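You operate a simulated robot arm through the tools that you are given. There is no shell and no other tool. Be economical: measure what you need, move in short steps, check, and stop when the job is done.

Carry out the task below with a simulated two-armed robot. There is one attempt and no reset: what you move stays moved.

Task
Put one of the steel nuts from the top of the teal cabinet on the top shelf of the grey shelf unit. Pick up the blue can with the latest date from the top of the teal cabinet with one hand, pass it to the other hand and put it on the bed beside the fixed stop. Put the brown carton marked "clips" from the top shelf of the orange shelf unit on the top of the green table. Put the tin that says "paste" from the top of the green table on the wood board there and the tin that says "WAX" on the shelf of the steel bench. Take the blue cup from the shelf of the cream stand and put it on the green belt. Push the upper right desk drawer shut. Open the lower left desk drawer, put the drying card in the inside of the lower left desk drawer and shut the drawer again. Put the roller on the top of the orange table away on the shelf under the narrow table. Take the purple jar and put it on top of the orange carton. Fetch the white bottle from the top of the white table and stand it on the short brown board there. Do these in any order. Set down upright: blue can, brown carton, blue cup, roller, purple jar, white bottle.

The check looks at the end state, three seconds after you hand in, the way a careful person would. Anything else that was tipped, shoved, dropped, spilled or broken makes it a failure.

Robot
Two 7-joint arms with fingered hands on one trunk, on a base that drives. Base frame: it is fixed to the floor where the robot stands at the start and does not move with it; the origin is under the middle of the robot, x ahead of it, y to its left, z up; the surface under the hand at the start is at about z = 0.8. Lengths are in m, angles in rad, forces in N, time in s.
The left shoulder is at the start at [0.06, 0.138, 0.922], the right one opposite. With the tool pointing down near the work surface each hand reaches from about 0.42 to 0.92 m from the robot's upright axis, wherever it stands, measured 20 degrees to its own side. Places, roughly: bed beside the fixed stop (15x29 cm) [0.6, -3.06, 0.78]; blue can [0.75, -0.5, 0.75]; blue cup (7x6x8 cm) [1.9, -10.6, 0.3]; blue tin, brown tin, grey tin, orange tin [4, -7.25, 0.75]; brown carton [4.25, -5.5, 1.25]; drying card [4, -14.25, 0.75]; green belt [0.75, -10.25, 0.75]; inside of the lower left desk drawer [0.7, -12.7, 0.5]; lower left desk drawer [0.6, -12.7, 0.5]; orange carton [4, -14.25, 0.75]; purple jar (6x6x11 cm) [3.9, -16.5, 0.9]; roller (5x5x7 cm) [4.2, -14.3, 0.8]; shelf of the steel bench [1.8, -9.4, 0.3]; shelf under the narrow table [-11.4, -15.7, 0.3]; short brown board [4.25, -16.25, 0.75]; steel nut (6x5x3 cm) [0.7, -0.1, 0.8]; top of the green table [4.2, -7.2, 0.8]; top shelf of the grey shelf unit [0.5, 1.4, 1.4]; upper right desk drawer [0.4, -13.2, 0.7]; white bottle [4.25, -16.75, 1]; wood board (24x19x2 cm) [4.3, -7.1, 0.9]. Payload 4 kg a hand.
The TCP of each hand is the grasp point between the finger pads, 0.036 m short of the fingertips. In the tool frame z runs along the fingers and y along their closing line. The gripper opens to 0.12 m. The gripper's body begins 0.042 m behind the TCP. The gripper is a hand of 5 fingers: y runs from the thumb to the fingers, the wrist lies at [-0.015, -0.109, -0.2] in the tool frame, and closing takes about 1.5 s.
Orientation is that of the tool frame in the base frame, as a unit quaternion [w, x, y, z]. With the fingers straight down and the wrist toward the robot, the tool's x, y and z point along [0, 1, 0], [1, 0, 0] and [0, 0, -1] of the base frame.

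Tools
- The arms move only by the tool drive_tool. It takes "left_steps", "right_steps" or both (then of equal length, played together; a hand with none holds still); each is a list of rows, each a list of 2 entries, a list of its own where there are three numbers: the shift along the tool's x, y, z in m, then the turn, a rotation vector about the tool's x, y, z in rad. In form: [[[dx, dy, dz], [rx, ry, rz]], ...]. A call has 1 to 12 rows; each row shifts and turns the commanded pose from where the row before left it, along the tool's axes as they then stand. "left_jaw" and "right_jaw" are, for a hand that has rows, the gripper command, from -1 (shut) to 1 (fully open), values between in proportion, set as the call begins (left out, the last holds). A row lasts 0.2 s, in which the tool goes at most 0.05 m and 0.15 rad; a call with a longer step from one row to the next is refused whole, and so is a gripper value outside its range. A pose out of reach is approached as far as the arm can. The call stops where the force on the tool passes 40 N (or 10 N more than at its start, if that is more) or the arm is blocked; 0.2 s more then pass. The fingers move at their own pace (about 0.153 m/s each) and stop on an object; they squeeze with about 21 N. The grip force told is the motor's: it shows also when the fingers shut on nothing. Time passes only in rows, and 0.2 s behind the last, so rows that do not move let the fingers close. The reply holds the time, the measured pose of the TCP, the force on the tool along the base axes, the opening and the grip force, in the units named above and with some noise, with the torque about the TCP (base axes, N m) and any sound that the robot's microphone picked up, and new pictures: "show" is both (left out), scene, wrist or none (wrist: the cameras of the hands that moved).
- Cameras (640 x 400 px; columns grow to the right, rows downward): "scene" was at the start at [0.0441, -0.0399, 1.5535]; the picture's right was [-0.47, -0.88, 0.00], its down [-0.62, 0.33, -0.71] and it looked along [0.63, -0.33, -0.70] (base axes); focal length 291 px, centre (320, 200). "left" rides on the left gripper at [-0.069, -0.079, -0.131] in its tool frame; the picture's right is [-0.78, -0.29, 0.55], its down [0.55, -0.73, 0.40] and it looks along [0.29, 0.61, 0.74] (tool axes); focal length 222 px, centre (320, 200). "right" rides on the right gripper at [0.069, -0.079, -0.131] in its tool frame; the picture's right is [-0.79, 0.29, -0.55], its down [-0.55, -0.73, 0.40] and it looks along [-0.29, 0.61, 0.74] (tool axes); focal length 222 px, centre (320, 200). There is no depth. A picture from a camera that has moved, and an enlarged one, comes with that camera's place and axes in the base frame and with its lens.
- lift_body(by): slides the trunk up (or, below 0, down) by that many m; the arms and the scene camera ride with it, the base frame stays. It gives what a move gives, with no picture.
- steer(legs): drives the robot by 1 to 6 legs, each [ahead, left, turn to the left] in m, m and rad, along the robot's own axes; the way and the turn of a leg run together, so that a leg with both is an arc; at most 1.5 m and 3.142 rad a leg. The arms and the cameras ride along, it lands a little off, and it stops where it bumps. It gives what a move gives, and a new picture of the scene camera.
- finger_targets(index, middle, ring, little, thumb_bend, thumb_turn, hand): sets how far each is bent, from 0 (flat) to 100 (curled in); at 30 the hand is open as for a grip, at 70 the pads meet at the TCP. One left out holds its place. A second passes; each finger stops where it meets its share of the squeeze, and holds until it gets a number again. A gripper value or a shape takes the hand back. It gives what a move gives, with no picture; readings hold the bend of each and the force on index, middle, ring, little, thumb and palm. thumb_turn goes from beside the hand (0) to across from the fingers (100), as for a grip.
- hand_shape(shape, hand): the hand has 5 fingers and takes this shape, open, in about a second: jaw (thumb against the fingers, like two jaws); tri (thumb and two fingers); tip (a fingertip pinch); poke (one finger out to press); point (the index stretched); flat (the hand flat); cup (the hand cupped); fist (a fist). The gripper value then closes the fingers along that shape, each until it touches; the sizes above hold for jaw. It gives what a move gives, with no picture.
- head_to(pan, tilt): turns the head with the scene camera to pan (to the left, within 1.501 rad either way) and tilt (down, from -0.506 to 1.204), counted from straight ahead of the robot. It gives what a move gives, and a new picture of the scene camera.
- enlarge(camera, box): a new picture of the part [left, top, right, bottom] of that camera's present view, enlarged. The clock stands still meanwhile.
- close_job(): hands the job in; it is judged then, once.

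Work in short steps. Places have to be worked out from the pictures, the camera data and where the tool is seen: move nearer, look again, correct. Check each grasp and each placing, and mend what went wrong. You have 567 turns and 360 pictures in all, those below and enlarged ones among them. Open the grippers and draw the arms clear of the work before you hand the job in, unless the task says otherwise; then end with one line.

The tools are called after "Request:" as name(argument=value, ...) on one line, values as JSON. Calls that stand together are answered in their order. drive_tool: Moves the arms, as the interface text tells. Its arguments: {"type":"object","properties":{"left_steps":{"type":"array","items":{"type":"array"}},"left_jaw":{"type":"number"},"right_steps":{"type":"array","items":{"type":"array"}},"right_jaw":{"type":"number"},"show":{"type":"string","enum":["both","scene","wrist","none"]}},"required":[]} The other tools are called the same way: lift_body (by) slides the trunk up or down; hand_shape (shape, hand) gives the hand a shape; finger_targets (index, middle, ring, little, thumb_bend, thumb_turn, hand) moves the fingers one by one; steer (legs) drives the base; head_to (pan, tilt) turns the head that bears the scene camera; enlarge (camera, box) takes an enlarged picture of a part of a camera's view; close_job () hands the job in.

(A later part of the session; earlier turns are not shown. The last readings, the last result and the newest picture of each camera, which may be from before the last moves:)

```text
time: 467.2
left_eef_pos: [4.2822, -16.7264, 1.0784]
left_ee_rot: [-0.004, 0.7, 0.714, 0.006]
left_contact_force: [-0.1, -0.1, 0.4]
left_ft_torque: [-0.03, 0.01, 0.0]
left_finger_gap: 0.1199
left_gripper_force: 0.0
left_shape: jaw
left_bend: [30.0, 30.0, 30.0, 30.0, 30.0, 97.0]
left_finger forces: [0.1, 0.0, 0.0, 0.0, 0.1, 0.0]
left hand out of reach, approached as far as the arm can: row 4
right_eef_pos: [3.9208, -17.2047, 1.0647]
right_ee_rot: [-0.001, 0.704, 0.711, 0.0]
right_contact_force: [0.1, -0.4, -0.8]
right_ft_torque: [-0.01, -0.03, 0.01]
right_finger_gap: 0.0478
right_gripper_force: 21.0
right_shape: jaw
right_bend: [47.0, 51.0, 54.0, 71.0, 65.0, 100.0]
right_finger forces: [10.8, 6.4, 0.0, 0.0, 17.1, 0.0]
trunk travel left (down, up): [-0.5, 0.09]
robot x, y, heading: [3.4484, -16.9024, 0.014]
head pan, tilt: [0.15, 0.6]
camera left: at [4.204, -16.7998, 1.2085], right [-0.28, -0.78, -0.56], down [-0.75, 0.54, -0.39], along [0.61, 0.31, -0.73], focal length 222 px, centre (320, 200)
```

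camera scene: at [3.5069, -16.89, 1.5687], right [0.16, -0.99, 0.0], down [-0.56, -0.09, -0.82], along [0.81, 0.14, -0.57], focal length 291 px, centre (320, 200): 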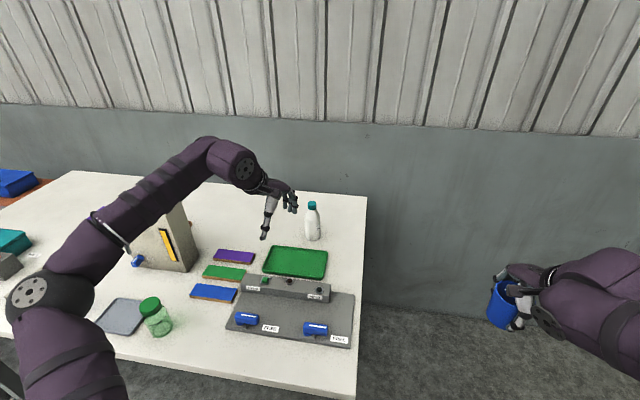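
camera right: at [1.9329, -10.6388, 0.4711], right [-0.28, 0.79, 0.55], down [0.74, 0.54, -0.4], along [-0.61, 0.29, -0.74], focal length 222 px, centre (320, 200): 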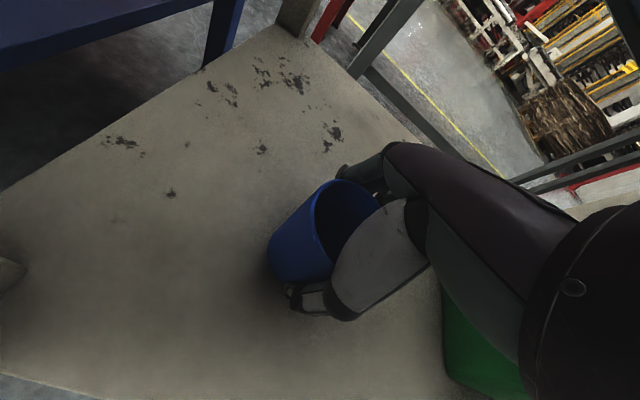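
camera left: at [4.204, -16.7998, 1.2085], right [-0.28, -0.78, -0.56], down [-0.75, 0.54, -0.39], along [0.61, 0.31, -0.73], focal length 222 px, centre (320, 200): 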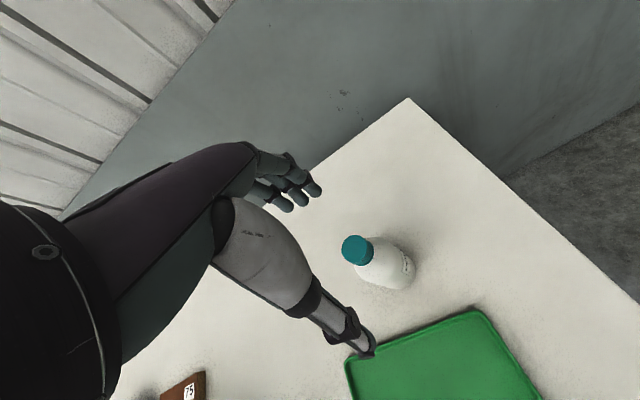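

Cap at (4.298,-16.727). Nudge the base 4 cm ahead and descend onto the bottle.

Request:
steer(legs=[[0.035, 0, 0]])

Request:
drive_tool(left_steps=[[[0, -0.01, 0.035], [0, 0, 0]], [[0, -0.005, 0.04], [0, 0, 0]]], show="wrist")

```text
time: 468.1
left_eef_pos: [4.3173, -16.7248, 1.0777]
left_ee_rot: [-0.005, 0.699, 0.715, 0.004]
left_contact_force: [-0.2, -0.5, -0.8]
left_ft_torque: [0.0, 0.01, 0.0]
left_finger_gap: 0.1199
left_gripper_force: 0.1
left_shape: jaw
left_bend: [30.0, 30.0, 30.0, 30.0, 30.0, 97.0]
left_finger forces: [0.0, 0.0, 0.0, 0.0, 0.1, 0.0]
right_eef_pos: [3.9564, -17.2023, 1.064]
right_ee_rot: [-0.001, 0.704, 0.71, 0.0]
right_contact_force: [0.5, 0.6, -0.8]
right_ft_torque: [0.0, 0.02, 0.01]
right_finger_gap: 0.0473
right_gripper_force: 20.9
right_shape: jaw
right_bend: [47.0, 51.0, 54.0, 71.0, 65.0, 100.0]
right_finger forces: [10.9, 6.4, 0.0, 0.0, 17.0, 0.0]
trunk travel left (down, up): [-0.5, 0.09]
robot x, y, heading: [3.4822, -16.9029, 0.01]
head pan, tilt: [0.15, 0.6]
camera scene: at [3.5427, -16.8895, 1.5687], right [0.16, -0.99, 0.0], down [-0.56, -0.09, -0.82], along [0.81, 0.14, -0.57], focal length 291 px, centre (320, 200)
```

scene: 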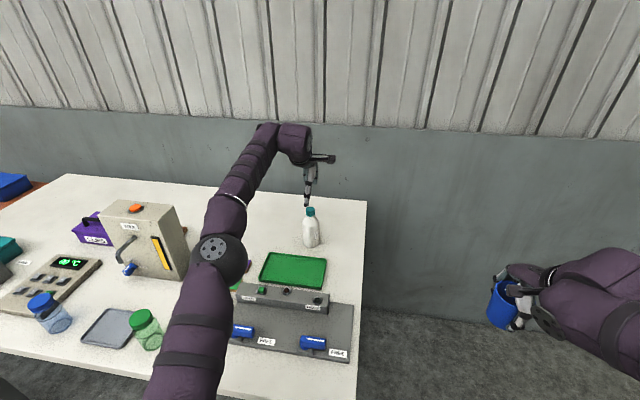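

```text
time: 468.7
left_eef_pos: [4.303, -16.7252, 1.0043]
left_ee_rot: [-0.003, 0.699, 0.715, 0.005]
left_contact_force: [-1.2, -0.1, 0.1]
left_ft_torque: [-0.02, -0.01, 0.01]
left_finger_gap: 0.1198
left_gripper_force: 0.1
left_shape: jaw
left_bend: [30.0, 30.0, 30.0, 30.0, 30.0, 97.0]
left_finger forces: [0.0, 0.0, 0.1, 0.0, 0.0, 0.0]
right_eef_pos: [3.9548, -17.202, 1.066]
right_ee_rot: [0.0, 0.703, 0.711, 0.0]
right_contact_force: [-0.1, 0.4, 0.0]
right_ft_torque: [-0.02, 0.03, 0.0]
right_finger_gap: 0.0473
right_gripper_force: 20.9
right_shape: jaw
right_bend: [47.0, 51.0, 54.0, 71.0, 65.0, 100.0]
right_finger forces: [10.8, 6.4, 0.0, 0.0, 17.0, 0.0]
trunk travel left (down, up): [-0.5, 0.09]
robot x, y, heading: [3.4818, -16.9016, 0.02]
head pan, tilt: [0.15, 0.6]
camera left: at [4.2246, -16.7967, 1.1349], right [-0.27, -0.78, -0.56], down [-0.75, 0.54, -0.39], along [0.61, 0.31, -0.73], focal length 222 px, centre (320, 200)
```

left: 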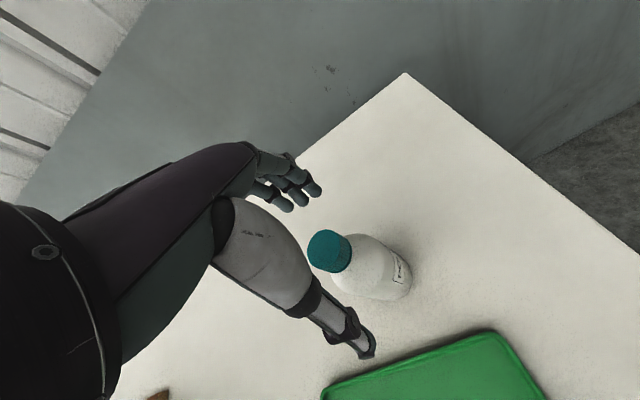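

Aligned. Lower to z≈0.952 and grip.

Request:
drive_tool(left_steps=[[[-0.002, -0.004, 0.025], [0, 0, 0]], [[0, 0, 0.027], [0, 0, 0]], [[0, 0, 0], [0, 0, 0]]], show="none")

Request:
drive_tool(left_steps=[[[0, 0, 0], [0, 0, 0]], [[0, 0, 0], [0, 0, 0]], [[0, 0, 0], [0, 0, 0]], [[0, 0, 0], [0, 0, 0]], [[0, 0, 0], [0, 0, 0]], [[0, 0, 0], [0, 0, 0]], [[0, 0, 0], [0, 0, 0]]], left_jaw=-1, show="wrist")

```text
time: 469.5
left_eef_pos: [4.2982, -16.7255, 0.9504]
left_ee_rot: [-0.005, 0.699, 0.715, 0.005]
left_contact_force: [0.5, -0.2, -0.9]
left_ft_torque: [-0.01, 0.02, 0.03]
left_finger_gap: 0.1198
left_gripper_force: 0.0
left_shape: jaw
left_bend: [30.0, 30.0, 30.0, 30.0, 30.0, 97.0]
left_finger forces: [0.0, 0.1, 0.0, 0.0, 0.1, 0.1]
right_eef_pos: [3.9551, -17.2026, 1.0653]
right_ee_rot: [0.0, 0.703, 0.711, 0.0]
right_contact_force: [0.5, -0.3, -1.3]
right_ft_torque: [-0.01, -0.01, 0.01]
right_finger_gap: 0.0473
right_gripper_force: 21.0
right_shape: jaw
right_bend: [47.0, 51.0, 54.0, 71.0, 65.0, 100.0]
right_finger forces: [10.8, 6.4, 0.0, 0.1, 17.0, 0.1]
trunk travel left (down, up): [-0.5, 0.09]
robot x, y, heading: [3.4821, -16.9024, 0.018]
head pan, tilt: [0.15, 0.6]
```

```text
time: 471.1
left_eef_pos: [4.2983, -16.7256, 0.9519]
left_ee_rot: [-0.004, 0.699, 0.715, 0.005]
left_contact_force: [-0.3, -0.1, -0.8]
left_ft_torque: [0.03, 0.04, -0.01]
left_finger_gap: 0.0493
left_gripper_force: 20.9
left_shape: jaw
left_bend: [46.0, 52.0, 54.0, 71.0, 63.0, 100.0]
left_finger forces: [11.3, 5.3, 0.1, 0.0, 17.5, 0.0]
right_eef_pos: [3.9543, -17.2021, 1.0652]
right_ee_rot: [0.0, 0.703, 0.711, 0.0]
right_contact_force: [-0.5, -0.1, -0.8]
right_ft_torque: [0.01, 0.01, 0.0]
right_finger_gap: 0.047
right_gripper_force: 21.0
right_shape: jaw
right_bend: [47.0, 51.0, 54.0, 71.0, 65.0, 100.0]
right_finger forces: [10.8, 6.3, 0.1, 0.0, 17.0, 0.0]
trunk travel left (down, up): [-0.5, 0.09]
robot x, y, heading: [3.4809, -16.9007, 0.017]
head pan, tilt: [0.15, 0.6]
camera left: at [4.2214, -16.7976, 1.0816], right [-0.27, -0.78, -0.56], down [-0.75, 0.54, -0.39], along [0.61, 0.31, -0.73], focal length 222 px, centre (320, 200)
```

left: 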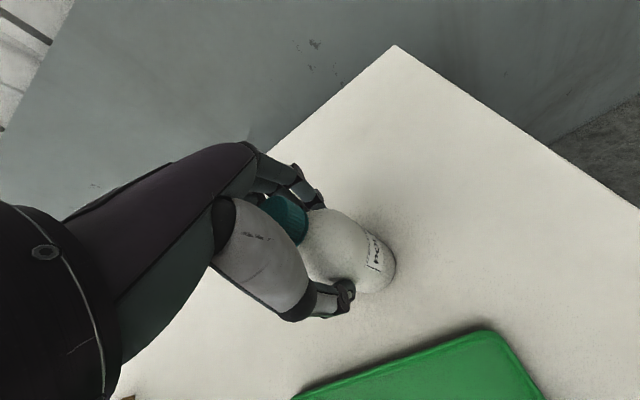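

Gripped. Lift and pull back, then back off.

Request:
drive_tool(left_steps=[[[0, 0, -0.03], [0, 0, 0]], [[0, -0.005, -0.04], [0, 0, 0]], [[0, -0.01, -0.04], [0, 0, 0]], [[0, -0.03, -0.03], [0, 0, 0]], [[0, -0.04, -0.02], [0, 0, 0]], [[0, -0.045, -0.01], [0, 0, 0]], [[0, -0.045, 0], [0, 0, 0]]], show="wrist")

Request:
steer(legs=[[-0.45, 0, 0], [0, 0.85, 0]])

```text
time: 472.7
left_eef_pos: [4.1218, -16.7351, 1.1198]
left_ee_rot: [-0.004, 0.699, 0.715, 0.006]
left_contact_force: [-0.3, -0.2, -2.9]
left_ft_torque: [0.03, -0.04, -0.02]
left_finger_gap: 0.049
left_gripper_force: 21.0
left_shape: jaw
left_bend: [46.0, 52.0, 54.0, 71.0, 63.0, 100.0]
left_finger forces: [11.7, 5.5, 0.1, 0.0, 17.3, 0.1]
right_eef_pos: [3.9542, -17.2021, 1.0666]
right_ee_rot: [-0.001, 0.703, 0.711, 0.001]
right_contact_force: [-0.5, 0.0, 0.1]
right_ft_torque: [0.0, -0.04, 0.02]
right_finger_gap: 0.0478
right_gripper_force: 20.8
right_shape: jaw
right_bend: [47.0, 51.0, 54.0, 71.0, 65.0, 100.0]
right_finger forces: [10.8, 6.4, 0.0, 0.0, 17.0, 0.1]
trunk travel left (down, up): [-0.5, 0.09]
robot x, y, heading: [3.4801, -16.9021, 0.017]
head pan, tilt: [0.15, 0.6]
camera left: at [4.0436, -16.8065, 1.2503], right [-0.27, -0.78, -0.56], down [-0.75, 0.54, -0.39], along [0.61, 0.31, -0.73], focal length 222 px, centre (320, 200)
```

left: 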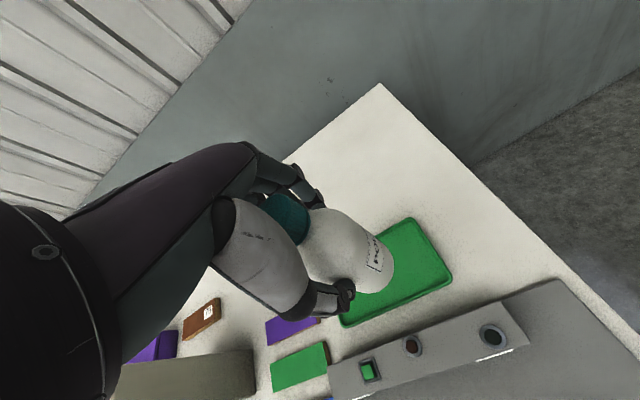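

```text
time: 479.5
left_eef_pos: [3.6741, -15.892, 1.1209]
left_ee_rot: [-0.004, 0.701, 0.713, 0.005]
left_contact_force: [0.4, -0.5, -2.8]
left_ft_torque: [0.04, -0.01, 0.01]
left_finger_gap: 0.0491
left_gripper_force: 20.9
left_shape: jaw
left_bend: [46.0, 52.0, 54.0, 71.0, 63.0, 100.0]
left_finger forces: [11.7, 5.6, 0.1, 0.1, 17.3, 0.0]
right_eef_pos: [3.5045, -16.3578, 1.0656]
right_ee_rot: [0.0, 0.706, 0.708, -0.001]
right_contact_force: [-0.1, -0.2, -0.7]
right_ft_torque: [-0.03, 0.0, 0.0]
right_finger_gap: 0.0472
right_gripper_force: 21.1
right_shape: jaw
right_bend: [47.0, 51.0, 54.0, 71.0, 65.0, 100.0]
right_finger forces: [10.8, 6.4, 0.1, 0.2, 17.0, 0.0]
trunk travel left (down, up): [-0.5, 0.09]
robot x, y, heading: [3.0319, -16.0539, 0.008]
head pan, tilt: [0.15, 0.6]
camera scene: at [3.0916, -16.0431, 1.5688], right [0.16, -0.99, 0.0], down [-0.56, -0.09, -0.82], along [0.81, 0.13, -0.57], focal length 291 px, centre (320, 200)
```

scene: 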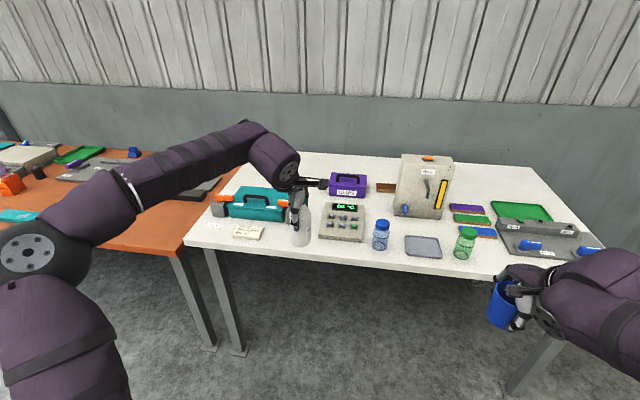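

The board spans y −16.11…−16.28 at x≈4.255; machine's back is at x≈4.14. I'll approach from its left with base heading −0.25.

Request:
steer(legs=[[0.21, 0, 0], [0, 0, -0.258], [0.22, 0.01, 0]])

Request:
enlarge(camera="left", box=[0, 0, 640, 400])

```text
time: 483.3
left_eef_pos: [4.1254, -16.1092, 1.1184]
left_ee_rot: [-0.005, 0.789, 0.614, 0.004]
left_contact_force: [0.4, -0.4, -3.1]
left_ft_torque: [0.02, 0.0, -0.03]
left_finger_gap: 0.0489
left_gripper_force: 20.9
left_shape: jaw
left_bend: [46.0, 52.0, 54.0, 71.0, 63.0, 100.0]
left_finger forces: [11.8, 5.6, 0.1, 0.1, 17.2, 0.0]
right_eef_pos: [3.841, -16.515, 1.065]
right_ee_rot: [-0.001, 0.792, 0.61, 0.0]
right_contact_force: [0.6, 0.2, -1.3]
right_ft_torque: [-0.01, 0.04, 0.0]
right_finger_gap: 0.0474
right_gripper_force: 20.8
right_shape: jaw
right_bend: [47.0, 51.0, 54.0, 71.0, 65.0, 100.0]
right_finger forces: [10.7, 6.5, 0.1, 0.0, 16.8, 0.0]
trunk travel left (down, up): [-0.5, 0.09]
robot x, y, heading: [3.4584, -16.1003, -0.256]
head pan, tilt: [0.15, 0.6]
camera scene: at [3.5248, -16.104, 1.5687], right [-0.1, -0.99, 0.0], down [-0.56, 0.06, -0.82], along [0.82, -0.09, -0.57], focal length 291 px, centre (320, 200)
```

scene: 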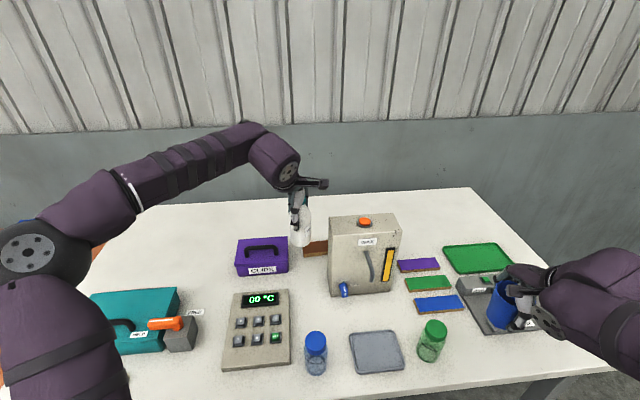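

```text
1.00 times, centred on (320, 200) of left (not enlarged: the box is as wide or as high as the picture)
camera zoom: at [4.0323, -16.1585, 1.2492], right [-0.47, -0.68, -0.56], down [-0.58, 0.72, -0.39], along [0.67, 0.14, -0.73], focal length 222 px, centre (320, 200)
```

zoom: 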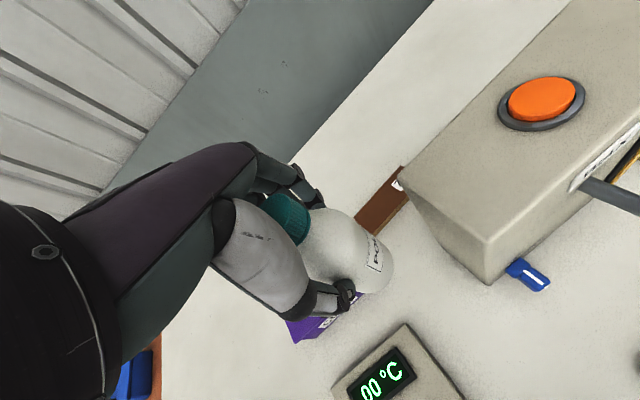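

Machine left face y=-16.187, x 4.056–4.12; board center x≈4.246. Move the bottle around to above (4.246,-16.168).

Request:
drive_tool(left_steps=[[[0.0127, 0.038, 0], [0, 0, 0]], [[0.0127, 0.038, 0], [0, 0, 0]], [[0.0127, 0.038, 0], [0, 0, 0]], [[-0.033, 0.008, 0], [0, 0, 0]], [[-0.033, 0.008, 0], [0, 0, 0]], [[0, 0, 0.03], [0, 0, 0]]], show="both")

Request:
enlarge(camera="scene", box=[230, 170, 410, 300])

```text
time: 484.7
left_eef_pos: [4.2455, -16.1664, 1.0904]
left_ee_rot: [-0.003, 0.788, 0.616, 0.005]
left_contact_force: [0.6, 0.5, -2.3]
left_ft_torque: [0.01, 0.06, 0.01]
left_finger_gap: 0.0486
left_gripper_force: 21.9
left_shape: jaw
left_bend: [46.0, 52.0, 54.0, 71.0, 63.0, 100.0]
left_finger forces: [11.7, 5.7, 0.1, 0.0, 17.2, 0.0]
right_eef_pos: [3.839, -16.5159, 1.0659]
right_ee_rot: [-0.002, 0.792, 0.61, 0.0]
right_contact_force: [-0.2, -0.1, -0.9]
right_ft_torque: [-0.02, 0.02, 0.01]
right_finger_gap: 0.0472
right_gripper_force: 21.5
right_shape: jaw
right_bend: [47.0, 51.0, 54.0, 71.0, 65.0, 100.0]
right_finger forces: [10.8, 6.4, 0.1, 0.1, 16.9, 0.0]
trunk travel left (down, up): [-0.5, 0.09]
robot x, y, heading: [3.459, -16.0966, -0.257]
head pan, tilt: [0.15, 0.6]
camera scene: at [3.524, -16.1031, 1.5688], right [-0.1, -0.99, 0.0], down [-0.56, 0.06, -0.82], along [0.82, -0.09, -0.57], focal length 291 px, centre (320, 200)
camera left: at [4.1515, -16.2163, 1.2196], right [-0.47, -0.68, -0.56], down [-0.58, 0.72, -0.39], along [0.67, 0.14, -0.73], focal length 222 px, centre (320, 200)
```

scene: 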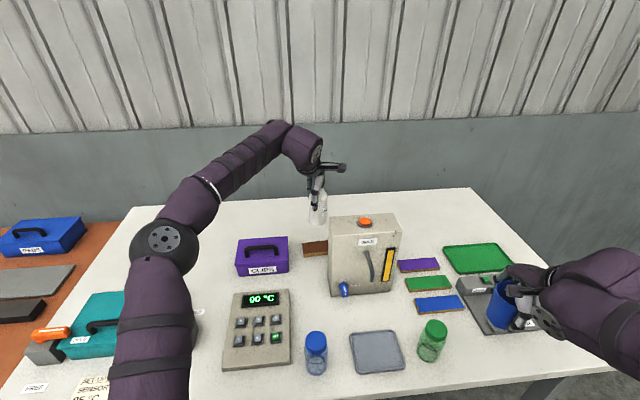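
left: 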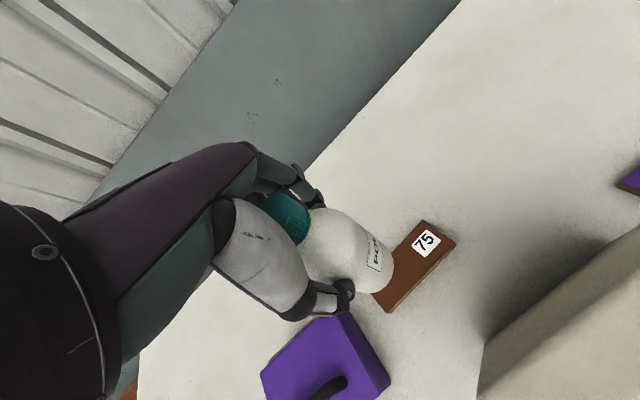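

```text
3.08 times, centred on (320, 235) of scene
camera zoom: at [3.524, -16.1031, 1.5688], right [-0.1, -0.99, 0.0], down [-0.56, 0.06, -0.82], along [0.82, -0.09, -0.57], focal length 895 px, centre (320, 92)
```

zoom: 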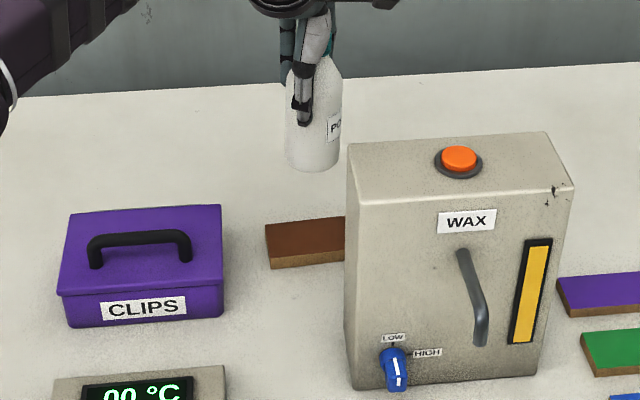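

Board center (4.252,-16.189), length ~14 cm. Shift slightly and lower.

Request:
drive_tool(left_steps=[[[-0.007, 0.005, 0.03], [0, 0, 0]], [[0, 0, 0.04], [0, 0, 0]], [[0, 0, 0.025], [0, 0, 0]], [[0, 0, 0.012], [0, 0, 0]], [[0, 0, 0.005], [0, 0, 0]]], show="both")

Request:
enlarge(camera="scene", box=[230, 170, 410, 300])

```text
time: 485.9
left_eef_pos: [4.2477, -16.1727, 0.977]
left_ee_rot: [-0.004, 0.789, 0.615, 0.005]
left_contact_force: [-0.6, -0.1, -3.3]
left_ft_torque: [-0.02, -0.02, -0.01]
left_finger_gap: 0.0487
left_gripper_force: 20.7
left_shape: jaw
left_bend: [46.0, 52.0, 54.0, 71.0, 63.0, 100.0]
left_finger forces: [11.8, 5.6, 0.1, 0.0, 17.1, 0.1]
right_eef_pos: [3.8388, -16.5166, 1.0653]
right_ee_rot: [-0.002, 0.793, 0.609, 0.0]
right_contact_force: [-0.2, 0.2, -1.2]
right_ft_torque: [0.01, -0.02, -0.03]
right_finger_gap: 0.0475
right_gripper_force: 21.1
right_shape: jaw
right_bend: [47.0, 51.0, 54.0, 71.0, 65.0, 100.0]
right_finger forces: [10.8, 6.4, 0.0, 0.0, 16.8, 0.0]
trunk travel left (down, up): [-0.5, 0.09]
robot x, y, heading: [3.4629, -16.1053, -0.254]
head pan, tilt: [0.15, 0.6]
camera scene: at [3.5236, -16.1038, 1.5688], right [-0.1, -0.99, 0.0], down [-0.56, 0.06, -0.82], along [0.82, -0.09, -0.57], focal length 291 px, centre (320, 200)
camera left: at [4.1538, -16.2222, 1.1061], right [-0.47, -0.68, -0.56], down [-0.58, 0.72, -0.39], along [0.67, 0.14, -0.73], focal length 222 px, centre (320, 200)
```

scene: 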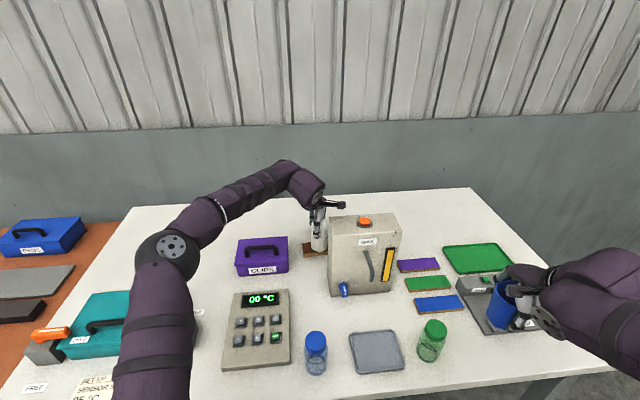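
left: 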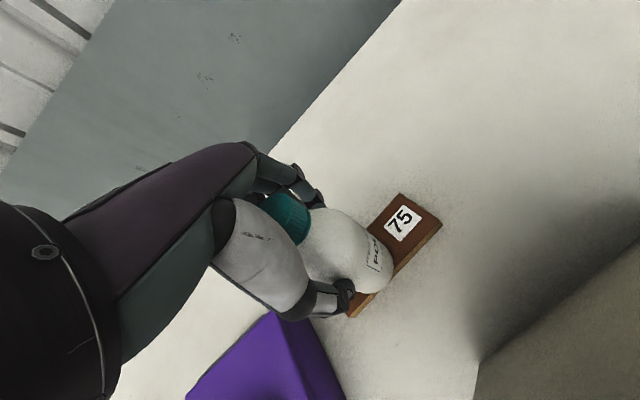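

```text
3.08 times, centred on (320, 235) of scene
camera zoom: at [3.5236, -16.1038, 1.5688], right [-0.1, -0.99, 0.0], down [-0.56, 0.06, -0.82], along [0.82, -0.09, -0.57], focal length 895 px, centre (320, 92)
```

zoom: 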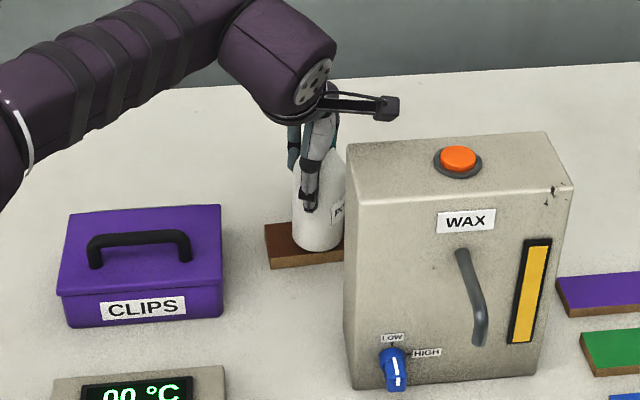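

The bottle is right over the board. Lower in small steps until contact.

Request:
drive_tool(left_steps=[[[0, 0, 0.004], [0, 0, 0]], [[0, 0, 0.003], [0, 0, 0]], [[0, 0, 0.003], [0, 0, 0]]], show="none")

```text
time: 486.7
left_eef_pos: [4.2478, -16.1733, 0.9687]
left_ee_rot: [-0.002, 0.789, 0.615, 0.006]
left_contact_force: [-0.4, 1.8, 4.5]
left_ft_torque: [0.06, -0.06, 0.04]
left_finger_gap: 0.049
left_gripper_force: 20.5
left_shape: jaw
left_bend: [46.0, 52.0, 54.0, 71.0, 63.0, 100.0]
left_finger forces: [11.8, 6.6, 0.1, 0.0, 18.2, 0.0]
right_eef_pos: [3.8389, -16.5155, 1.0657]
right_ee_rot: [0.0, 0.792, 0.61, 0.0]
right_contact_force: [0.4, -0.1, -0.3]
right_ft_torque: [0.01, 0.04, 0.01]
right_finger_gap: 0.0472
right_gripper_force: 20.7
right_shape: jaw
right_bend: [47.0, 51.0, 54.0, 71.0, 65.0, 100.0]
right_finger forces: [10.8, 6.4, 0.0, 0.0, 17.0, 0.0]
trunk travel left (down, up): [-0.5, 0.09]
robot x, y, heading: [3.4591, -16.0974, -0.25]
head pan, tilt: [0.15, 0.6]
```

Contact (weight gone). Open, then lift straight up clear of the cap.

Request:
drive_tool(left_steps=[[[0, 0, 0.001], [0, 0, 0]], [[0, 0, 0], [0, 0, 0]], [[0, 0, 0], [0, 0, 0]], [[0, 0, 0], [0, 0, 0]], [[0, 0, -0.03], [0, 0, 0]], [[0, 0, -0.04], [0, 0, 0]], [[0, 0, -0.04], [0, 0, 0]], [[0, 0, -0.03], [0, 0, 0]]], left_jaw=1, show="both")

Request:
enlarge(camera="scene", box=[230, 170, 410, 300])

```text
time: 488.5
left_eef_pos: [4.2473, -16.1782, 1.1067]
left_ee_rot: [-0.004, 0.789, 0.615, 0.005]
left_contact_force: [0.2, -1.2, -0.2]
left_ft_torque: [0.0, -0.01, -0.01]
left_finger_gap: 0.1197
left_gripper_force: 0.0
left_shape: jaw
left_bend: [30.0, 30.0, 30.0, 30.0, 30.0, 97.0]
left_finger forces: [0.0, 0.0, 0.1, 0.0, 0.0, 0.0]
right_eef_pos: [3.8388, -16.5165, 1.0657]
right_ee_rot: [0.001, 0.793, 0.609, 0.0]
right_contact_force: [-1.4, 2.0, 0.1]
right_ft_torque: [-0.01, -0.02, 0.02]
right_finger_gap: 0.0473
right_gripper_force: 20.7
right_shape: jaw
right_bend: [47.0, 51.0, 54.0, 71.0, 65.0, 100.0]
right_finger forces: [10.8, 6.3, 0.0, 0.0, 16.9, 0.0]
trunk travel left (down, up): [-0.5, 0.09]
robot x, y, heading: [3.4614, -16.1015, -0.256]
head pan, tilt: [0.15, 0.6]
camera scene: at [3.5229, -16.1038, 1.5688], right [-0.1, -0.99, 0.0], down [-0.56, 0.06, -0.83], along [0.82, -0.09, -0.56], focal length 291 px, centre (320, 200)
camera left: at [4.1531, -16.2269, 1.2366], right [-0.47, -0.68, -0.56], down [-0.58, 0.72, -0.39], along [0.67, 0.14, -0.73], focal length 222 px, centre (320, 200)
```

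scene: 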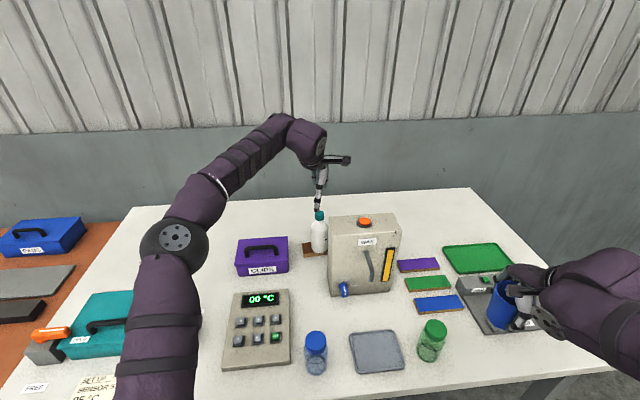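
left: 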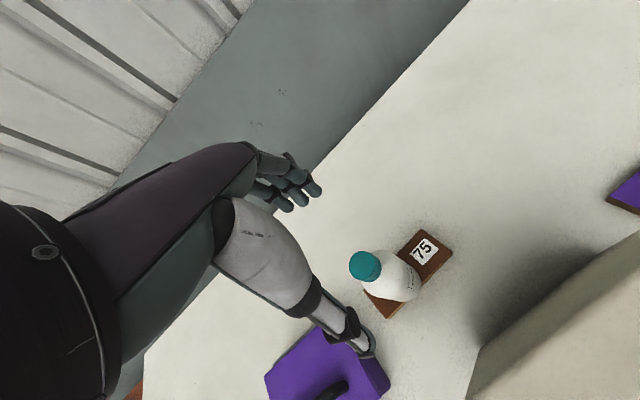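

```text
3.08 times, centred on (320, 235) of scene
camera zoom: at [3.5229, -16.1038, 1.5688], right [-0.1, -0.99, 0.0], down [-0.56, 0.06, -0.83], along [0.82, -0.09, -0.56], focal length 895 px, centre (320, 92)
```

zoom: 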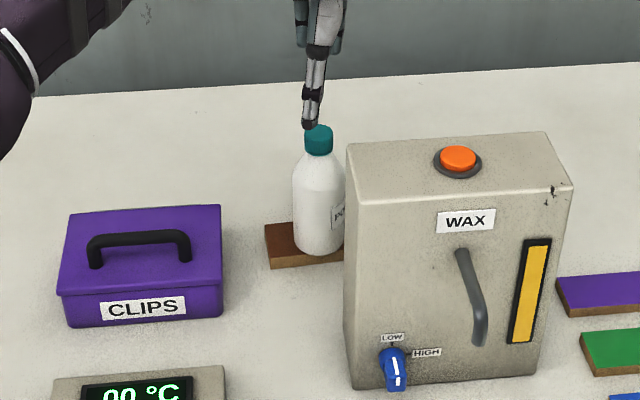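

Bottle stands on the brown board. Retreat the hand up and left, then back away.

Request:
drive_tool(left_steps=[[[0, 0, -0.04], [0, 0, 0]], [[0.03, 0, -0.02], [0, 0, 0]], [[0.04, 0, 0], [0, 0, 0]], [[0.04, -0.02, 0], [0, 0, 0]], [[0.02, -0.04, 0], [0, 0, 0]], [[0, -0.045, 0], [0, 0, 0]]], show="none")

Request:
steer(legs=[[-0.45, 0, 0.256], [0, 1.3, 0]])

```text
time: 489.9
left_eef_pos: [4.1794, -16.0274, 1.1704]
left_ee_rot: [-0.003, 0.789, 0.615, 0.005]
left_contact_force: [-0.4, -0.4, 0.5]
left_ft_torque: [-0.02, -0.03, 0.0]
left_finger_gap: 0.1197
left_gripper_force: 0.2
left_shape: jaw
left_bend: [30.0, 30.0, 30.0, 30.0, 30.0, 97.0]
left_finger forces: [0.0, 0.1, 0.1, 0.0, 0.1, 0.1]
right_eef_pos: [3.8361, -16.5162, 1.0654]
right_ee_rot: [0.001, 0.794, 0.609, -0.001]
right_contact_force: [-0.2, 0.2, -1.3]
right_ft_torque: [0.04, 0.0, -0.01]
right_finger_gap: 0.0474
right_gripper_force: 21.2
right_shape: jaw
right_bend: [47.0, 51.0, 54.0, 71.0, 65.0, 100.0]
right_finger forces: [10.8, 6.4, 0.0, 0.0, 17.0, 0.1]
trunk travel left (down, up): [-0.5, 0.09]
robot x, y, heading: [3.4585, -16.1024, -0.256]
head pan, tilt: [0.15, 0.6]
```

```text
time: 498.7
left_eef_pos: [3.6902, -14.5176, 1.1688]
left_ee_rot: [-0.003, 0.709, 0.705, 0.005]
left_contact_force: [-0.5, 0.6, -0.4]
left_ft_torque: [0.04, 0.0, -0.02]
left_finger_gap: 0.1199
left_gripper_force: 0.0
left_shape: jaw
left_bend: [30.0, 30.0, 30.0, 30.0, 30.0, 97.0]
left_finger forces: [0.0, 0.0, 0.1, 0.0, 0.0, 0.0]
right_eef_pos: [3.4768, -15.0723, 1.0666]
right_ee_rot: [0.0, 0.713, 0.701, 0.0]
right_contact_force: [-0.6, 0.6, -0.2]
right_ft_torque: [-0.01, 0.01, -0.02]
right_finger_gap: 0.0471
right_gripper_force: 20.8
right_shape: jaw
right_bend: [47.0, 51.0, 54.0, 71.0, 65.0, 100.0]
right_finger forces: [10.8, 6.4, 0.0, 0.0, 16.9, 0.0]
trunk travel left (down, up): [-0.5, 0.09]
robot x, y, heading: [3.013, -14.7601, -0.013]
head pan, tilt: [0.15, 0.6]
camera scene: at [3.0712, -14.7496, 1.5688], right [0.14, -0.99, 0.0], down [-0.56, -0.08, -0.82], along [0.82, 0.11, -0.57], focal length 291 px, centre (320, 200)
```

scene: 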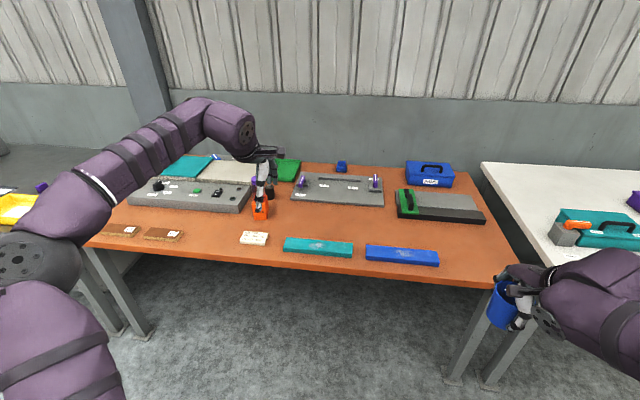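

Next the drying card with the left hand. Pull the arm in a bit and approach the orange table.

Request:
drive_tool(left_steps=[[[0, -0.04, 0], [0, 0, 0]], [[0, -0.04, 0], [0, 0, 0]]], show="none")

Request:
steer(legs=[[0.27, 0.15, 0.01]])

Request:
enlarge(camera="left", box=[0, 0, 640, 400])

```text
time: 499.3
left_eef_pos: [3.6091, -14.519, 1.1675]
left_ee_rot: [-0.004, 0.709, 0.705, 0.004]
left_contact_force: [0.2, 0.1, 0.5]
left_ft_torque: [0.0, -0.02, 0.02]
left_finger_gap: 0.1201
left_gripper_force: 0.1
left_shape: jaw
left_bend: [30.0, 30.0, 30.0, 30.0, 30.0, 97.0]
left_finger forces: [0.0, 0.0, 0.1, 0.0, 0.0, 0.0]
right_eef_pos: [3.4761, -15.0729, 1.0651]
right_ee_rot: [0.0, 0.713, 0.701, 0.0]
right_contact_force: [1.3, -0.5, 0.2]
right_ft_torque: [0.0, -0.01, 0.01]
right_finger_gap: 0.0476
right_gripper_force: 21.0
right_shape: jaw
right_bend: [47.0, 51.0, 54.0, 71.0, 65.0, 100.0]
right_finger forces: [10.8, 6.3, 0.0, 0.0, 16.9, 0.0]
trunk travel left (down, up): [-0.5, 0.09]
robot x, y, heading: [3.0095, -14.7618, -0.013]
head pan, tilt: [0.15, 0.6]
```

```text
time: 501.4
left_eef_pos: [3.8834, -14.3606, 1.1675]
left_ee_rot: [-0.005, 0.705, 0.71, 0.004]
left_contact_force: [-0.2, 0.0, -0.5]
left_ft_torque: [-0.01, 0.02, -0.01]
left_finger_gap: 0.1198
left_gripper_force: 0.0
left_shape: jaw
left_bend: [30.0, 30.0, 30.0, 30.0, 30.0, 97.0]
left_finger forces: [0.0, 0.0, 0.0, 0.0, 0.0, 0.0]
right_eef_pos: [3.7571, -14.9173, 1.0644]
right_ee_rot: [-0.001, 0.708, 0.706, 0.0]
right_contact_force: [-0.4, 0.9, -1.5]
right_ft_torque: [-0.01, 0.0, 0.01]
right_finger_gap: 0.0476
right_gripper_force: 20.8
right_shape: jaw
right_bend: [47.0, 51.0, 54.0, 71.0, 65.0, 100.0]
right_finger forces: [10.8, 6.4, 0.0, 0.1, 17.0, 0.0]
trunk travel left (down, up): [-0.5, 0.09]
robot x, y, heading: [3.287, -14.6136, 0.004]
head pan, tilt: [0.15, 0.6]
camera scene: at [3.3471, -14.5993, 1.5688], right [0.15, -0.99, 0.0], down [-0.56, -0.09, -0.82], along [0.82, 0.12, -0.57], focal length 291 px, centre (320, 200)
```

scene: 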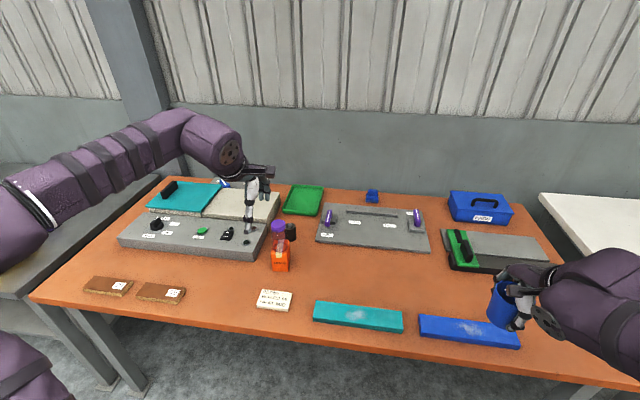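

```text
1.00 times, centred on (320, 200) of left (not enlarged: the box is as wide or as high as the picture)
camera zoom: at [3.8036, -14.4316, 1.2971], right [-0.28, -0.78, -0.56], down [-0.74, 0.55, -0.39], along [0.61, 0.3, -0.73], focal length 222 px, centre (320, 200)
```

zoom: 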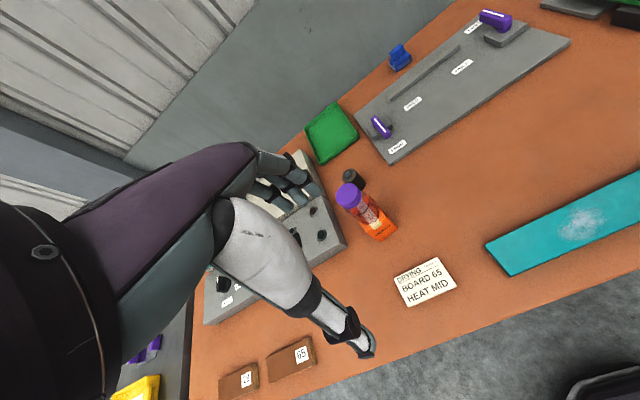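

Card at (3.893,-14.375), top z≈0.80. Descend to just above and verify.

Request:
drive_tool(left_steps=[[[-0.007, 0.005, 0.045], [0, 0, 0]], [[-0.007, 0.005, 0.045], [0, 0, 0]], [[0, 0, 0.045], [0, 0, 0]], [[0, 0, 0.045], [0, 0, 0]], [[0, 0, 0.045], [0, 0, 0]], [[0, 0, 0.045], [0, 0, 0]]], show="wrist")

```text
time: 502.8
left_eef_pos: [3.8901, -14.3723, 0.8981]
left_ee_rot: [-0.005, 0.704, 0.71, 0.004]
left_contact_force: [0.4, 0.5, -0.8]
left_ft_torque: [0.01, -0.02, 0.02]
left_finger_gap: 0.1198
left_gripper_force: 0.1
left_shape: jaw
left_bend: [30.0, 30.0, 30.0, 30.0, 30.0, 97.0]
left_finger forces: [0.1, 0.1, 0.0, 0.0, 0.0, 0.1]
right_eef_pos: [3.7564, -14.9168, 1.0659]
right_ee_rot: [-0.001, 0.708, 0.706, 0.0]
right_contact_force: [-0.4, 0.3, -0.5]
right_ft_torque: [0.0, 0.05, 0.0]
right_finger_gap: 0.0475
right_gripper_force: 21.8
right_shape: jaw
right_bend: [47.0, 51.0, 54.0, 71.0, 65.0, 100.0]
right_finger forces: [10.8, 6.5, 0.0, 0.0, 16.9, 0.0]
trunk travel left (down, up): [-0.5, 0.09]
robot x, y, heading: [3.2869, -14.6087, 0.004]
head pan, tilt: [0.15, 0.6]
camera left: at [3.8119, -14.4431, 1.0278], right [-0.28, -0.78, -0.56], down [-0.74, 0.55, -0.39], along [0.61, 0.3, -0.73], focal length 222 px, centre (320, 200)
```

left: 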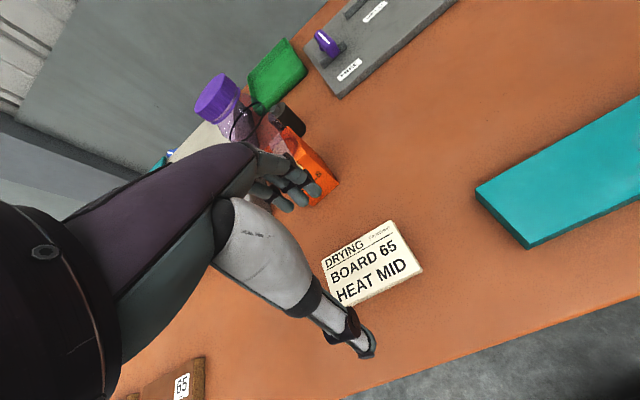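

Aligned. Lower to fingertip height near the table, feeling for contact.

Request:
drive_tool(left_steps=[[[-0.004, 0, 0.035], [0, 0, 0]], [[0, 0, 0.02], [0, 0, 0]], [[0, 0, 0.007], [0, 0, 0]], [[0, 0, 0.005], [0, 0, 0]]], show="none")

```text
time: 503.8
left_eef_pos: [3.8925, -14.3755, 0.8304]
left_ee_rot: [-0.004, 0.703, 0.711, 0.005]
left_contact_force: [-0.4, 0.1, -0.4]
left_ft_torque: [-0.02, -0.01, 0.03]
left_finger_gap: 0.1198
left_gripper_force: 0.0
left_shape: jaw
left_bend: [30.0, 30.0, 30.0, 30.0, 30.0, 97.0]
left_finger forces: [0.1, 0.0, 0.0, 0.0, 0.0, 0.0]
right_eef_pos: [3.7565, -14.9179, 1.0659]
right_ee_rot: [-0.001, 0.709, 0.705, 0.0]
right_contact_force: [-0.1, 0.2, -1.4]
right_ft_torque: [0.03, -0.01, -0.03]
right_finger_gap: 0.0474
right_gripper_force: 20.4
right_shape: jaw
right_bend: [47.0, 51.0, 54.0, 71.0, 65.0, 100.0]
right_finger forces: [10.7, 6.4, 0.1, 0.0, 16.9, 0.0]
trunk travel left (down, up): [-0.5, 0.09]
robot x, y, heading: [3.2872, -14.6119, 0.004]
head pan, tilt: [0.15, 0.6]
```

Request:
drive_tool(left_steps=[[[0, 0, 0.004], [0, 0, 0]], [[0, 0, 0.004], [0, 0, 0]], [[0, 0, 0.003], [0, 0, 0]]], show="wrist")

```text
time: 504.6
left_eef_pos: [3.8926, -14.3754, 0.8186]
left_ee_rot: [-0.003, 0.704, 0.71, 0.005]
left_contact_force: [-0.8, 0.2, -0.7]
left_ft_torque: [0.0, 0.01, 0.01]
left_finger_gap: 0.1198
left_gripper_force: 0.0
left_shape: jaw
left_bend: [30.0, 30.0, 30.0, 30.0, 30.0, 97.0]
left_finger forces: [0.1, 0.0, 0.1, 0.0, 0.0, 0.0]
right_eef_pos: [3.7551, -14.9183, 1.0658]
right_ee_rot: [0.0, 0.709, 0.706, -0.001]
right_contact_force: [0.2, 0.5, -0.6]
right_ft_torque: [0.0, 0.0, -0.01]
right_finger_gap: 0.047
right_gripper_force: 21.0
right_shape: jaw
right_bend: [47.0, 51.0, 54.0, 71.0, 65.0, 100.0]
right_finger forces: [10.7, 6.3, 0.0, 0.1, 16.9, 0.1]
trunk travel left (down, up): [-0.5, 0.09]
robot x, y, heading: [3.2871, -14.6128, 0.001]
head pan, tilt: [0.15, 0.6]
camera left: at [3.8133, -14.4463, 0.9491], right [-0.28, -0.78, -0.56], down [-0.74, 0.55, -0.39], along [0.61, 0.3, -0.73], focal length 222 px, centre (320, 200)
```

left: 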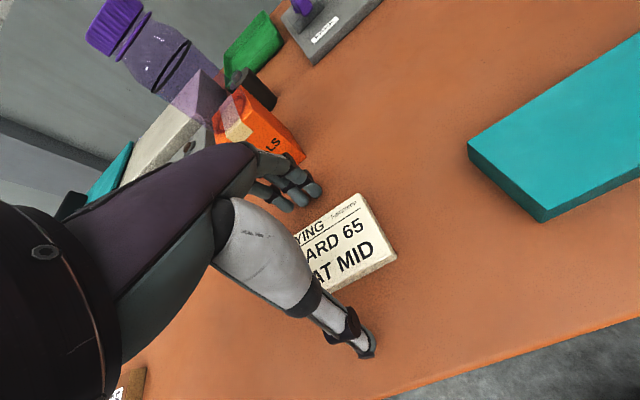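

No contact yet; the table is lower than estimated. Continue down in small steps.

Request:
drive_tool(left_steps=[[[-0.003, 0, 0.005], [0, 0, 0]], [[0, 0, 0.005], [0, 0, 0]], [[0, 0, 0.005], [0, 0, 0]], [[0, 0, 0.004], [0, 0, 0]], [[0, 0, 0.004], [0, 0, 0]]], show="wrist")

```text
time: 505.4
left_eef_pos: [3.8958, -14.3779, 0.8148]
left_ee_rot: [0.002, 0.704, 0.71, 0.01]
left_contact_force: [-5.6, -0.2, 20.1]
left_ft_torque: [0.03, -1.16, 0.07]
left_finger_gap: 0.1166
left_gripper_force: 0.1
left_shape: jaw
left_bend: [30.0, 30.0, 30.0, 30.0, 30.0, 97.0]
left_finger forces: [9.4, 10.6, 0.0, 0.1, 0.2, 0.0]
right_eef_pos: [3.7564, -14.9176, 1.0656]
right_ee_rot: [0.0, 0.708, 0.706, 0.0]
right_contact_force: [-0.1, 0.9, -0.2]
right_ft_torque: [0.01, 0.03, -0.03]
right_finger_gap: 0.0472
right_gripper_force: 20.6
right_shape: jaw
right_bend: [47.0, 51.0, 54.0, 71.0, 65.0, 100.0]
right_finger forces: [10.7, 6.4, 0.0, 0.1, 17.0, 0.0]
trunk travel left (down, up): [-0.5, 0.09]
robot x, y, heading: [3.2855, -14.609, -0.001]
head pan, tilt: [0.15, 0.6]
stopped in row 3 (left hand): the force on the tool passed its limit at 44 N (the readings are from after the stop); the commanded pose is now the measured one
camera left: at [3.8154, -14.4496, 0.9426], right [-0.27, -0.78, -0.56], down [-0.73, 0.55, -0.4], along [0.62, 0.3, -0.72], focal length 222 px, centre (320, 200)
```

left: 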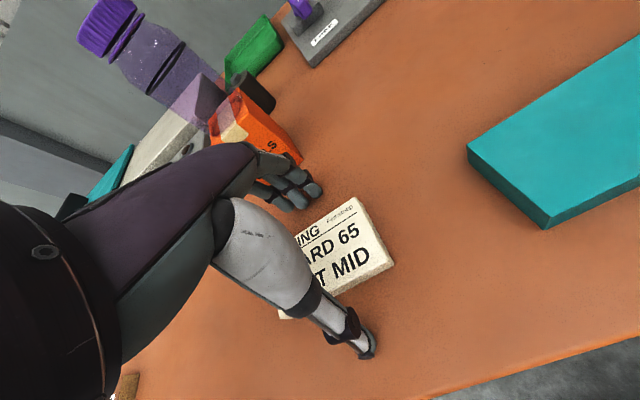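

Fingertips reached the table. Raise 4 mm and close on the card.

Request:
drive_tool(left_steps=[[[-0.003, 0, -0.005], [0, 0, 0]]], show="none")

Request:
drive_tool(left_steps=[[[0, 0, 0], [0, 0, 0]], [[0, 0, 0], [0, 0, 0]], [[0, 0, 0], [0, 0, 0]], [[0, 0, 0], [0, 0, 0]], [[0, 0, 0], [0, 0, 0]], [[0, 0, 0], [0, 0, 0]], [[0, 0, 0], [0, 0, 0]], [[0, 0, 0], [0, 0, 0]]], left_jaw=-1, show="wrist")

```text
time: 505.8
left_eef_pos: [3.8933, -14.3821, 0.8154]
left_ee_rot: [0.0, 0.704, 0.71, 0.008]
left_contact_force: [-0.4, 1.7, 4.5]
left_ft_torque: [0.09, -0.3, 0.1]
left_finger_gap: 0.1189
left_gripper_force: 0.1
left_shape: jaw
left_bend: [30.0, 30.0, 30.0, 30.0, 30.0, 97.0]
left_finger forces: [0.0, 5.2, 0.0, 0.0, 0.1, 0.0]
right_eef_pos: [3.7563, -14.9187, 1.0645]
right_ee_rot: [0.0, 0.708, 0.707, 0.0]
right_contact_force: [0.0, 0.0, -1.5]
right_ft_torque: [0.01, -0.02, 0.01]
right_finger_gap: 0.0472
right_gripper_force: 21.3
right_shape: jaw
right_bend: [47.0, 51.0, 54.0, 71.0, 65.0, 100.0]
right_finger forces: [10.7, 6.4, 0.0, 0.0, 17.0, 0.1]
trunk travel left (down, up): [-0.5, 0.09]
robot x, y, heading: [3.2857, -14.6086, 0.001]
head pan, tilt: [0.15, 0.6]
```

```text
time: 507.6
left_eef_pos: [3.8947, -14.3827, 0.8164]
left_ee_rot: [0.0, 0.704, 0.71, 0.008]
left_contact_force: [2.3, -1.3, 15.7]
left_ft_torque: [-0.09, 0.13, -0.13]
left_finger_gap: 0.0604
left_gripper_force: 21.4
left_shape: jaw
left_bend: [40.0, 44.0, 43.0, 70.0, 62.0, 100.0]
left_finger forces: [11.3, 5.9, 2.6, 0.0, 31.9, 0.1]
right_eef_pos: [3.7562, -14.918, 1.0667]
right_ee_rot: [0.001, 0.708, 0.706, 0.0]
right_contact_force: [-0.1, -0.8, -0.1]
right_ft_torque: [-0.01, -0.02, 0.03]
right_finger_gap: 0.0474
right_gripper_force: 20.5
right_shape: jaw
right_bend: [47.0, 51.0, 54.0, 71.0, 65.0, 100.0]
right_finger forces: [10.8, 6.5, 0.0, 0.0, 17.0, 0.0]
trunk travel left (down, up): [-0.5, 0.09]
robot x, y, heading: [3.2857, -14.612, 0.003]
head pan, tilt: [0.15, 0.6]
camera left: at [3.8146, -14.4532, 0.9456], right [-0.28, -0.78, -0.56], down [-0.73, 0.55, -0.4], along [0.62, 0.3, -0.72], focal length 222 px, centre (320, 200)
```

left: 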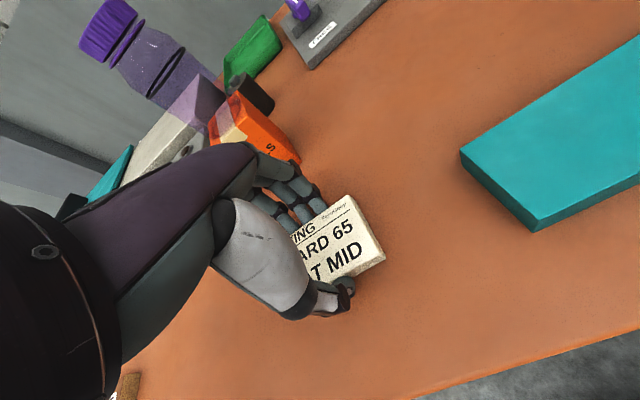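

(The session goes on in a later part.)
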